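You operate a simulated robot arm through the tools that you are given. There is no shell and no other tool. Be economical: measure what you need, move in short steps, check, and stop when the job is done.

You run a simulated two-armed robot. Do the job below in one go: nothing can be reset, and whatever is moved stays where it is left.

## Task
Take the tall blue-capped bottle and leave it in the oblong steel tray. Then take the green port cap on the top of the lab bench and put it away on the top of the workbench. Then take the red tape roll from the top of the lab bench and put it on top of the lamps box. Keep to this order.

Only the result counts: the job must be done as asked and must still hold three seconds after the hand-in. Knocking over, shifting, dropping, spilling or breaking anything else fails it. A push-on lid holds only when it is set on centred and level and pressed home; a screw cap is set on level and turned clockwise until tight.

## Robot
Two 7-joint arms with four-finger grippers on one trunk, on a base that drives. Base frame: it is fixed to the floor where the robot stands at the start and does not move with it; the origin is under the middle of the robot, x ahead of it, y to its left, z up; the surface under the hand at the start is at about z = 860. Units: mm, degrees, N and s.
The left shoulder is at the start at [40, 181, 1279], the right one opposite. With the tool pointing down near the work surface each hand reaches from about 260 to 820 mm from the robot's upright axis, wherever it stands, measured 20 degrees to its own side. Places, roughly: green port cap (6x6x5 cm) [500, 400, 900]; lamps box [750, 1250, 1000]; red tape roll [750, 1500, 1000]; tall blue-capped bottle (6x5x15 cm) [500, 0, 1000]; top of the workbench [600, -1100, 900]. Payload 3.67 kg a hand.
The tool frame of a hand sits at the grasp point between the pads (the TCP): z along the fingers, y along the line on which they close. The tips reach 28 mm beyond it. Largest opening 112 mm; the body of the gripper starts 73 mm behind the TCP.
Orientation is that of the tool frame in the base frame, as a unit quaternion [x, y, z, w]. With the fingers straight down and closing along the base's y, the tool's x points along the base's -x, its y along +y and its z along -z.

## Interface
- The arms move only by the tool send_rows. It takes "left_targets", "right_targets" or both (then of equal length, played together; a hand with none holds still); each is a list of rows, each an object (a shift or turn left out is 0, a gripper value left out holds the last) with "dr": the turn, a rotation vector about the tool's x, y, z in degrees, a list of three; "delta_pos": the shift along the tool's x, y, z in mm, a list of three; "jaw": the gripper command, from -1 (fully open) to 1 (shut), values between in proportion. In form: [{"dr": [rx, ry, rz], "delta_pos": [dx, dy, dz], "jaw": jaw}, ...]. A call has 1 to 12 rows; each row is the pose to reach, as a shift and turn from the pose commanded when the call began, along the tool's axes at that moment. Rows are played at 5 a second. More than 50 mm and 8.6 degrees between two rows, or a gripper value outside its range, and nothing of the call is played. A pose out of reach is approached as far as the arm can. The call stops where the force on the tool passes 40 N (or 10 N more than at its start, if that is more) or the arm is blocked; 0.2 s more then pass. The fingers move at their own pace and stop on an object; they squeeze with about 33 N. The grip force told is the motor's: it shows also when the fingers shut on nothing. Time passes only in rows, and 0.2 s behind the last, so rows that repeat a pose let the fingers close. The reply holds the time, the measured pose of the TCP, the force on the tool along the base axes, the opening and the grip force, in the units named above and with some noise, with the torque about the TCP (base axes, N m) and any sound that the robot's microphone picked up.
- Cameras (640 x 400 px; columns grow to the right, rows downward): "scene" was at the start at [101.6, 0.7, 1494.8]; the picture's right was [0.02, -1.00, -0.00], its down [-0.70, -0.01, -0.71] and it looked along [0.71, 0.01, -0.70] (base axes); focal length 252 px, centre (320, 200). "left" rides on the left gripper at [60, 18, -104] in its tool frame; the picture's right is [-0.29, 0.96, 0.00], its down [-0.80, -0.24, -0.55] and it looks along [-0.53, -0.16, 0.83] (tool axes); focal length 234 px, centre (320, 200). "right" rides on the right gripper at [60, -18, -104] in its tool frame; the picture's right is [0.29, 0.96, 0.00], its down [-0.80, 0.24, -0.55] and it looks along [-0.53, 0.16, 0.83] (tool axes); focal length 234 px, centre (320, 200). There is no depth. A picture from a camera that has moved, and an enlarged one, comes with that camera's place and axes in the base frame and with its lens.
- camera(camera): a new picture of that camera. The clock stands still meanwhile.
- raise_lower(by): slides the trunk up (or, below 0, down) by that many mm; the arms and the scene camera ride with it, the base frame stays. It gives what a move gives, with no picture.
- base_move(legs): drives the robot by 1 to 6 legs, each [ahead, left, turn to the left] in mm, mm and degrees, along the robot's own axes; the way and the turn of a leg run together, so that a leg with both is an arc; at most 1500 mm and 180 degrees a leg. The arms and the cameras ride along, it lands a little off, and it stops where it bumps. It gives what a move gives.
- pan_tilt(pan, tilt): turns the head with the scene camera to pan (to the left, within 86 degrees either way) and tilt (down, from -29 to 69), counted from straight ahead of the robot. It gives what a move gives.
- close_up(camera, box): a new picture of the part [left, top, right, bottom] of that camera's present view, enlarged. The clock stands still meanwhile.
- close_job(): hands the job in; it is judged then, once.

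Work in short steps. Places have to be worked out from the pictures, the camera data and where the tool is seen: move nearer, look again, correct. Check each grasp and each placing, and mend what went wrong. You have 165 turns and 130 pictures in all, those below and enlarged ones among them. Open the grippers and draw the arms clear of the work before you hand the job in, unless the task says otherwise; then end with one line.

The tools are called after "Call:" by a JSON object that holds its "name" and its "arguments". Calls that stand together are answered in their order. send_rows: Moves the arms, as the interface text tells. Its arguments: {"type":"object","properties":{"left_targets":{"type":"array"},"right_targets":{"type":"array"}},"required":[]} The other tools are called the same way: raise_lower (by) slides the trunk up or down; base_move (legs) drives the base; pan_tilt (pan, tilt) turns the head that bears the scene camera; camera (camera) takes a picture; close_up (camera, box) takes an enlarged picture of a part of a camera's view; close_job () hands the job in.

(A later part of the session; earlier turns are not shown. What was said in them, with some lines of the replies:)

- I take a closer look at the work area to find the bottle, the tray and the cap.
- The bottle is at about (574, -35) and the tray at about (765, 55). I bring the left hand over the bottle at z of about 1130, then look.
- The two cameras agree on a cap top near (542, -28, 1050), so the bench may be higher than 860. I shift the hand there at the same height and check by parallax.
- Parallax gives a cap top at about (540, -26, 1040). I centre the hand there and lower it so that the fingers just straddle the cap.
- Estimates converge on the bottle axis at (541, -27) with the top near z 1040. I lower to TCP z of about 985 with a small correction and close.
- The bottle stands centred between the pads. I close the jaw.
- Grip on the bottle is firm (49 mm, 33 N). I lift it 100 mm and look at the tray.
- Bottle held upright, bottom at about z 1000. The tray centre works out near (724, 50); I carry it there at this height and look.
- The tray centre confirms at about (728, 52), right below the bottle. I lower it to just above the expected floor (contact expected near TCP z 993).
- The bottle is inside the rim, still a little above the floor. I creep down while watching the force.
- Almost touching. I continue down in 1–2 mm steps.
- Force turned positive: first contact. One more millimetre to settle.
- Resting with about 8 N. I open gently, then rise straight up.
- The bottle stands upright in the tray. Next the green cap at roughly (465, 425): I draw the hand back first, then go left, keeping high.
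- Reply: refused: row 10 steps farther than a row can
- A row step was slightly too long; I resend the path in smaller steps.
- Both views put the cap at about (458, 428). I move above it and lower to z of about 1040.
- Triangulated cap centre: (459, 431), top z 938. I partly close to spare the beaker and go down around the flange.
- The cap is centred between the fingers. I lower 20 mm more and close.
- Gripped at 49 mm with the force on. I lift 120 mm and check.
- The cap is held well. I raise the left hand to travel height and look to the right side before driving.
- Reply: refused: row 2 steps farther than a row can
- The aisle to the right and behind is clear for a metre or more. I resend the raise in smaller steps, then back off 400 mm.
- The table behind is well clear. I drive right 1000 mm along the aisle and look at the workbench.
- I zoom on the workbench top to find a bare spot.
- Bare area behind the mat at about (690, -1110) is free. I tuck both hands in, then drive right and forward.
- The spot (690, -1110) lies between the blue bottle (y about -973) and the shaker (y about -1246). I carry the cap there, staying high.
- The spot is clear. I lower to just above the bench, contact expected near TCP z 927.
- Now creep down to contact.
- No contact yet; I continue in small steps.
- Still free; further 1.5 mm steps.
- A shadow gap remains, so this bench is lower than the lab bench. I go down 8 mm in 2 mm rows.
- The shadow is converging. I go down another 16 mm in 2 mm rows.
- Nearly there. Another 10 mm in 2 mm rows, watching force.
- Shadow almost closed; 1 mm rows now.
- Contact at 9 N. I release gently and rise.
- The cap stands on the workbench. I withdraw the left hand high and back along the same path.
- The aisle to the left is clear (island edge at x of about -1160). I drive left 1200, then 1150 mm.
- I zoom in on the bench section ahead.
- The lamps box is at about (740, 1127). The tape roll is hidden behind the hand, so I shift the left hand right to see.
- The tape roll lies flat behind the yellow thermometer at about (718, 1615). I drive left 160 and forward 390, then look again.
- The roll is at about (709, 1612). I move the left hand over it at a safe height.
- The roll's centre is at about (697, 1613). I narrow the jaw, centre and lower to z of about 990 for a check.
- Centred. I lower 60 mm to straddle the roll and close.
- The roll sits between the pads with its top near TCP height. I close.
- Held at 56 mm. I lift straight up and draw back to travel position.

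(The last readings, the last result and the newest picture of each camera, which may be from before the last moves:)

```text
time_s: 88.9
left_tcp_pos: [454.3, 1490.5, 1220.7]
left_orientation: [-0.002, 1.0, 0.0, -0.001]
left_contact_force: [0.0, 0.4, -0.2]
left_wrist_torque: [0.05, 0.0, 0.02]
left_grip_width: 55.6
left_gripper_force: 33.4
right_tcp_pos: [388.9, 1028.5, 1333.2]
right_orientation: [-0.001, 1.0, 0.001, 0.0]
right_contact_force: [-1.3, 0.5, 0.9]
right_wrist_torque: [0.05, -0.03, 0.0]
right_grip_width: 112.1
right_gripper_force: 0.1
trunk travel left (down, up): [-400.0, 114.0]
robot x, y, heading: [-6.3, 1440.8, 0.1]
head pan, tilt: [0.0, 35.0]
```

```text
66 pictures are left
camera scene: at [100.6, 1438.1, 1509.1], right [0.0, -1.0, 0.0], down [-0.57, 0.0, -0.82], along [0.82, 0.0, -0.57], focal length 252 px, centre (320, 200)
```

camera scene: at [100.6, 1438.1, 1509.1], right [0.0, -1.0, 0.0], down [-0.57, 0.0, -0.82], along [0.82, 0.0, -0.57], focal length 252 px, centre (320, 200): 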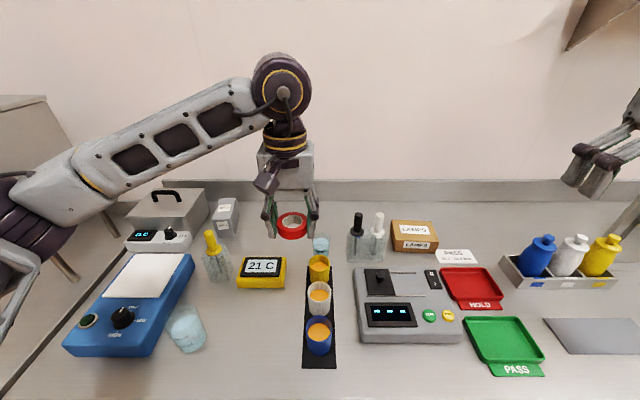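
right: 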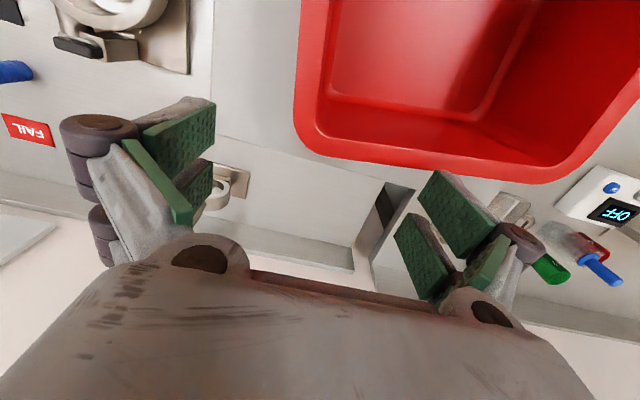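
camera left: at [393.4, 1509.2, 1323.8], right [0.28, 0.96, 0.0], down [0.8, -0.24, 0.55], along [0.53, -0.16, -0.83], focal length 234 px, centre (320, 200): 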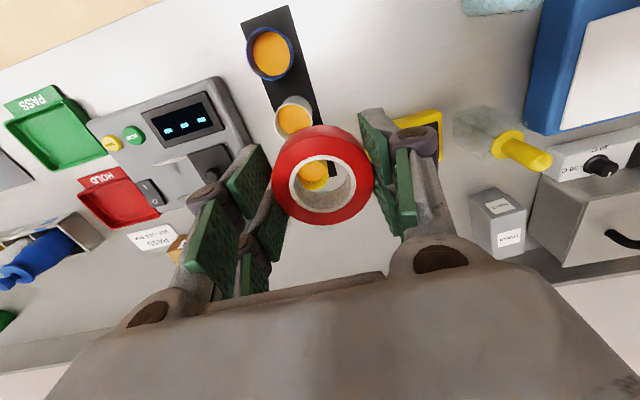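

The roll is firmly held. Lamps box top is at about (741, 1126). I back off a little, drive right 380 and come forward again.

Call:
{"name": "base_move", "arguments": {"legs": [[-150, 0, 0], [0, -380, 0], [150, 0, 0]]}}

Call:
{"name": "camera", "arguments": {"camera": "scene"}}

```text
time_s: 93.3
left_tcp_pos: [454.6, 1115.8, 1220.7]
left_orientation: [-0.002, 1.0, -0.001, 0.0]
left_contact_force: [-0.9, 0.4, -0.4]
left_wrist_torque: [0.0, -0.01, 0.02]
left_grip_width: 55.5
left_gripper_force: 33.1
right_tcp_pos: [391.0, 654.4, 1333.1]
right_orientation: [-0.001, 1.0, 0.0, 0.0]
right_contact_force: [0.4, 0.0, 0.2]
right_wrist_torque: [-0.03, -0.01, 0.02]
right_grip_width: 112.1
right_gripper_force: 0.1
trunk travel left (down, up): [-400.0, 114.0]
robot x, y, heading: [-6.4, 1062.5, 0.1]
head pan, tilt: [0.0, 35.0]
```

```text
65 pictures are left
camera scene: at [100.9, 1063.0, 1509.2], right [0.0, -1.0, 0.0], down [-0.57, 0.0, -0.82], along [0.82, 0.0, -0.57], focal length 252 px, centre (320, 200)
```

scene: 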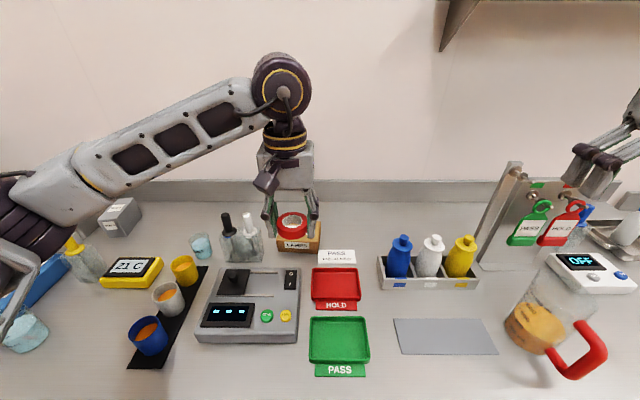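

I move the roll forward to just short of the box and look down.

Call:
{"name": "send_rows", "arguments": {"left_targets": [{"delta_pos": [-45, 2, 0]}, {"delta_pos": [-90, 4, 0]}, {"delta_pos": [-135, 6, 0]}, {"delta_pos": [-180, 8, 0]}, {"delta_pos": [-220, 10, 0]}, {"delta_pos": [-220, 10, 20]}]}}

Call:
{"name": "camera", "arguments": {"camera": "left"}}

Call:
{"name": "close_up", "arguments": {"camera": "scene", "box": [200, 140, 400, 265]}}

```text
time_s: 94.7
left_tcp_pos: [675.6, 1127.1, 1198.6]
left_orientation: [-0.002, 1.0, 0.0, 0.0]
left_contact_force: [-0.3, 0.7, -0.5]
left_wrist_torque: [-0.03, 0.03, -0.01]
left_grip_width: 55.9
left_gripper_force: 33.4
right_tcp_pos: [392.2, 655.3, 1333.5]
right_orientation: [-0.002, 1.0, 0.0, 0.0]
right_contact_force: [-0.6, 0.5, -0.8]
right_wrist_torque: [-0.01, 0.02, -0.02]
right_grip_width: 112.2
right_gripper_force: 0.0
trunk travel left (down, up): [-400.0, 114.0]
robot x, y, heading: [-6.3, 1061.8, -0.1]
head pan, tilt: [0.0, 35.0]
```

```text
64 pictures are left
camera left: at [615.8, 1146.2, 1303.0], right [0.28, 0.96, 0.0], down [0.8, -0.24, 0.55], along [0.53, -0.16, -0.83], focal length 234 px, centre (320, 200)
```

left: 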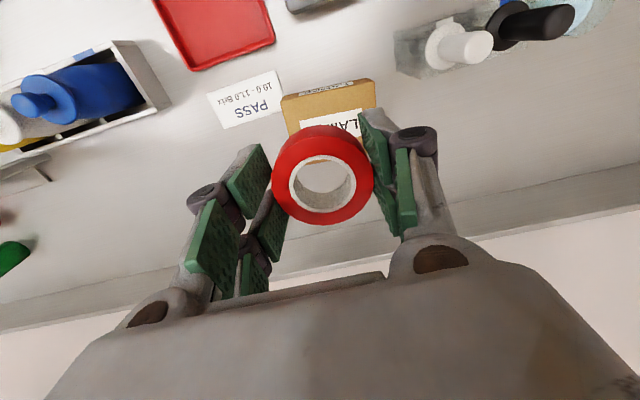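

```text
3.20 times, centred on (300, 202) of scene
camera zoom: at [104.0, 1063.6, 1508.9], right [0.0, -1.0, 0.0], down [-0.57, 0.0, -0.82], along [0.82, 0.0, -0.57], focal length 807 px, centre (384, 192)
```

zoom: 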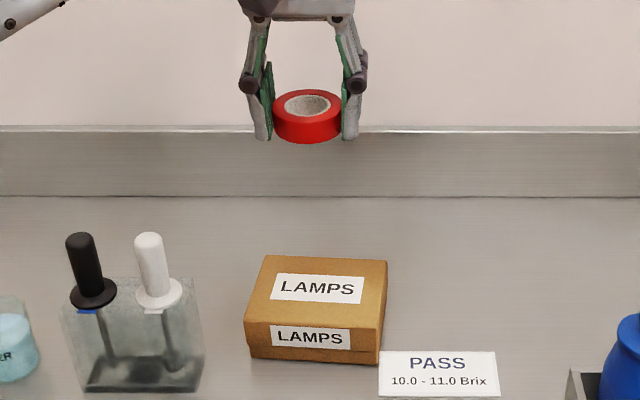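

Box top measures about 135 × 104 mm, centre (735, 1135), top z about 945. I move over its centre and lower to z 1005.

Call:
{"name": "send_rows", "arguments": {"left_targets": [{"delta_pos": [-30, 4, 0]}, {"delta_pos": [-58, 8, 0]}, {"delta_pos": [-58, 8, 45]}, {"delta_pos": [-58, 8, 90]}, {"delta_pos": [-58, 8, 135]}, {"delta_pos": [-58, 8, 175]}, {"delta_pos": [-58, 8, 193]}, {"delta_pos": [-58, 8, 193]}]}}

Call:
{"name": "camera", "arguments": {"camera": "left"}}

Call:
{"name": "close_up", "arguments": {"camera": "scene", "box": [220, 160, 380, 260]}}

```text
time_s: 96.5
left_tcp_pos: [732.3, 1133.0, 1006.0]
left_orientation: [-0.002, 1.0, 0.0, 0.001]
left_contact_force: [-0.4, 0.6, -2.2]
left_wrist_torque: [-0.04, 0.0, 0.01]
left_grip_width: 55.5
left_gripper_force: 33.0
right_tcp_pos: [393.2, 653.0, 1331.0]
right_orientation: [0.0, 1.0, 0.0, 0.0]
right_contact_force: [-1.0, -0.3, -0.4]
right_wrist_torque: [-0.02, 0.01, 0.03]
right_grip_width: 111.7
right_gripper_force: 0.1
trunk travel left (down, up): [-400.0, 114.0]
robot x, y, heading: [-5.1, 1060.9, 0.2]
head pan, tilt: [0.0, 35.0]
```

```text
62 pictures are left
camera left: at [673.5, 1152.3, 1109.1], right [0.29, 0.96, 0.0], down [0.8, -0.24, 0.55], along [0.53, -0.16, -0.83], focal length 234 px, centre (320, 200)
```

left: 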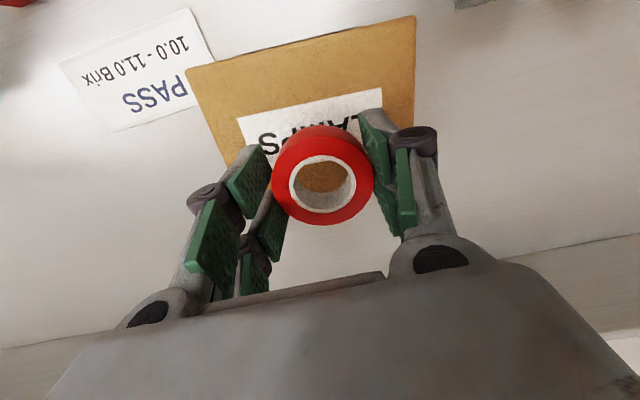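

```text
4.00 times, centred on (300, 210) of scene
camera zoom: at [103.2, 1062.5, 1509.1], right [0.0, -1.0, 0.0], down [-0.57, 0.0, -0.82], along [0.82, 0.0, -0.57], focal length 1009 px, centre (400, 160)
```

zoom: 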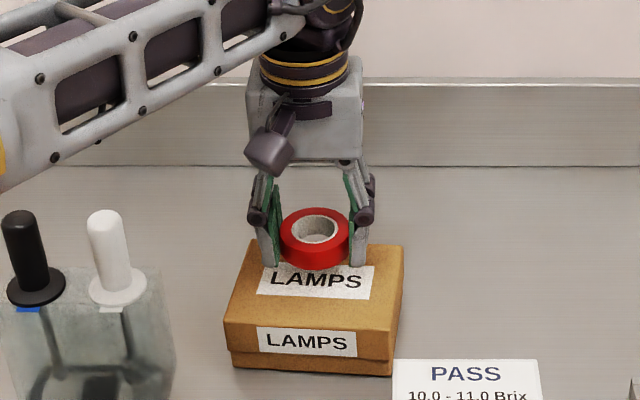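

Well aligned. I lower further, to just above the expected contact (TCP z about 976).

Call:
{"name": "send_rows", "arguments": {"left_targets": [{"delta_pos": [4, 1, 10]}, {"delta_pos": [4, 1, 18]}, {"delta_pos": [4, 1, 22]}, {"delta_pos": [4, 1, 24]}, {"delta_pos": [4, 1, 24]}]}}

Call:
{"name": "close_up", "arguments": {"camera": "scene", "box": [260, 190, 340, 260]}}

```text
time_s: 97.7
left_tcp_pos: [729.4, 1135.3, 984.6]
left_orientation: [-0.002, 1.0, -0.001, 0.002]
left_contact_force: [1.0, 1.7, 16.2]
left_wrist_torque: [-0.22, 0.12, -0.03]
left_grip_width: 55.7
left_gripper_force: 33.1
right_tcp_pos: [391.6, 654.4, 1332.9]
right_orientation: [0.0, 1.0, 0.001, 0.001]
right_contact_force: [0.2, -0.2, -0.8]
right_wrist_torque: [0.01, 0.02, 0.01]
right_grip_width: 112.0
right_gripper_force: 0.1
trunk travel left (down, up): [-400.0, 114.0]
robot x, y, heading: [-2.9, 1064.2, -0.1]
head pan, tilt: [0.0, 35.0]
```

```text
5.71 times, centred on (300, 225) of scene
camera zoom: at [101.9, 1062.7, 1509.3], right [0.0, -1.0, 0.0], down [-0.57, 0.0, -0.82], along [0.82, 0.0, -0.57], focal length 1441 px, centre (434, 57)
```

zoom: 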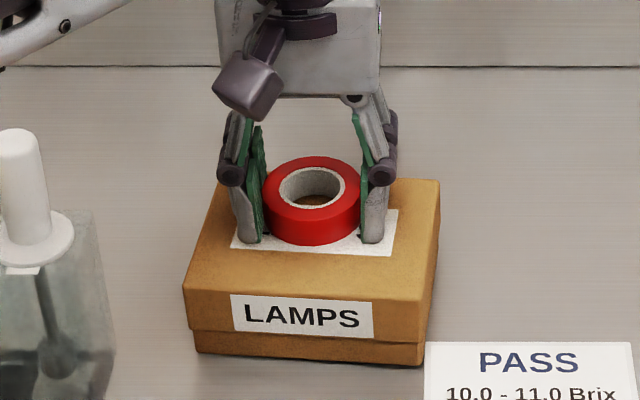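

Roll is on the box (16 N). I ease up 2 mm, open gently, and rise.

Call:
{"name": "send_rows", "arguments": {"left_targets": [{"delta_pos": [0, 0, -1.5]}, {"delta_pos": [0, 0, -1.5], "jaw": -0.05}, {"delta_pos": [0, 0, -1.5], "jaw": -0.15}, {"delta_pos": [0, 0, -1.5], "jaw": -0.3}, {"delta_pos": [0, 0, -1.5], "jaw": -0.4}, {"delta_pos": [0, 0, -1.5]}, {"delta_pos": [0, 0, -30]}, {"delta_pos": [0, 0, -70]}, {"delta_pos": [0, 0, -110]}, {"delta_pos": [0, 0, -150]}, {"delta_pos": [0, 0, -190]}]}}

Call:
{"name": "close_up", "arguments": {"camera": "scene", "box": [200, 140, 400, 265]}}

```text
time_s: 100.1
left_tcp_pos: [730.9, 1134.2, 1173.6]
left_orientation: [0.0, 1.0, 0.0, -0.001]
left_contact_force: [-0.5, 0.3, -0.3]
left_wrist_torque: [0.02, 0.0, -0.01]
left_grip_width: 78.4
left_gripper_force: 0.0
right_tcp_pos: [391.8, 652.8, 1333.3]
right_orientation: [-0.001, 1.0, -0.001, 0.001]
right_contact_force: [0.4, 0.2, 0.5]
right_wrist_torque: [0.0, 0.0, 0.03]
right_grip_width: 111.9
right_gripper_force: 0.2
trunk travel left (down, up): [-400.0, 114.0]
robot x, y, heading: [-5.0, 1062.8, 0.0]
head pan, tilt: [0.0, 35.0]
```

```text
3.20 times, centred on (300, 202) of scene
camera zoom: at [102.6, 1061.9, 1509.1], right [0.0, -1.0, 0.0], down [-0.57, 0.0, -0.82], along [0.82, 0.0, -0.57], focal length 807 px, centre (384, 192)
```

zoom: 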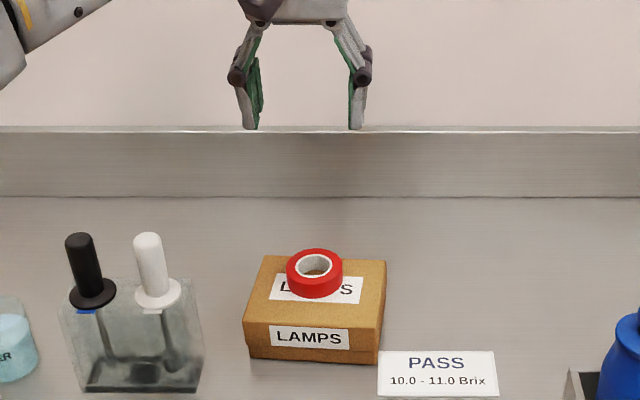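

The roll rests on the lamps box, which hasn't shifted. I withdraw the left arm and check on the bottle before hand-in.

Call:
{"name": "send_rows", "arguments": {"left_targets": [{"delta_pos": [0, 0, -40], "jaw": -1}, {"delta_pos": [45, 0, -60]}, {"delta_pos": [90, 0, -70]}, {"delta_pos": [135, 0, -70]}, {"delta_pos": [180, 0, -70]}, {"delta_pos": [225, 0, -70]}, {"delta_pos": [265, 0, -70]}]}}

Call:
{"name": "pan_tilt", "arguments": {"pan": -45, "tilt": 30}}

Call:
{"name": "camera", "arguments": {"camera": "scene"}}

```text
time_s: 101.7
left_tcp_pos: [464.2, 1135.1, 1244.7]
left_orientation: [-0.002, 1.0, -0.001, 0.001]
left_contact_force: [-1.1, -0.6, 0.6]
left_wrist_torque: [-0.02, 0.02, -0.04]
left_grip_width: 112.0
left_gripper_force: 0.0
right_tcp_pos: [392.5, 652.8, 1332.4]
right_orientation: [0.0, 1.0, 0.0, 0.002]
right_contact_force: [0.2, -0.1, 1.0]
right_wrist_torque: [0.0, 0.01, -0.02]
right_grip_width: 112.1
right_gripper_force: 0.0
trunk travel left (down, up): [-400.0, 114.0]
robot x, y, heading: [-3.7, 1063.0, 0.1]
head pan, tilt: [0.0, 35.0]
```

```text
time_s: 102.8
left_tcp_pos: [464.7, 1134.5, 1243.7]
left_orientation: [-0.001, 1.0, 0.0, 0.0]
left_contact_force: [-0.5, 0.3, 0.1]
left_wrist_torque: [0.01, 0.0, -0.02]
left_grip_width: 111.8
left_gripper_force: 0.1
right_tcp_pos: [392.6, 653.1, 1332.7]
right_orientation: [0.0, 1.0, 0.0, 0.0]
right_contact_force: [0.6, 0.2, 0.7]
right_wrist_torque: [0.02, 0.02, 0.03]
right_grip_width: 111.9
right_gripper_force: 0.1
trunk travel left (down, up): [-400.0, 114.0]
robot x, y, heading: [-5.3, 1060.7, 0.2]
head pan, tilt: [-45.0, 30.0]
```

```text
58 pictures are left
camera scene: at [79.3, 998.7, 1516.8], right [-0.7, -0.71, 0.0], down [-0.35, 0.35, -0.87], along [0.61, -0.61, -0.5], focal length 252 px, centre (320, 200)
```

scene: 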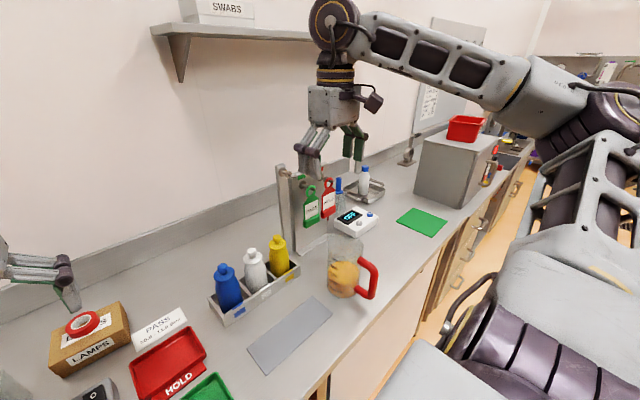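

The bottle stands in the tray and the roll is on the lamps box. The cap was standing on the workbench when I left it. Both hands are open and clear, so I hand in.

Call:
{"name": "close_job", "arguments": {}}

```text
The job is handed in.
```

The job is done in the order asked and handed in: the blue-capped bottle is standing in the steel tray, the green port cap is on bare workbench top behind the black mat, and the red tape roll is on the lamps box.
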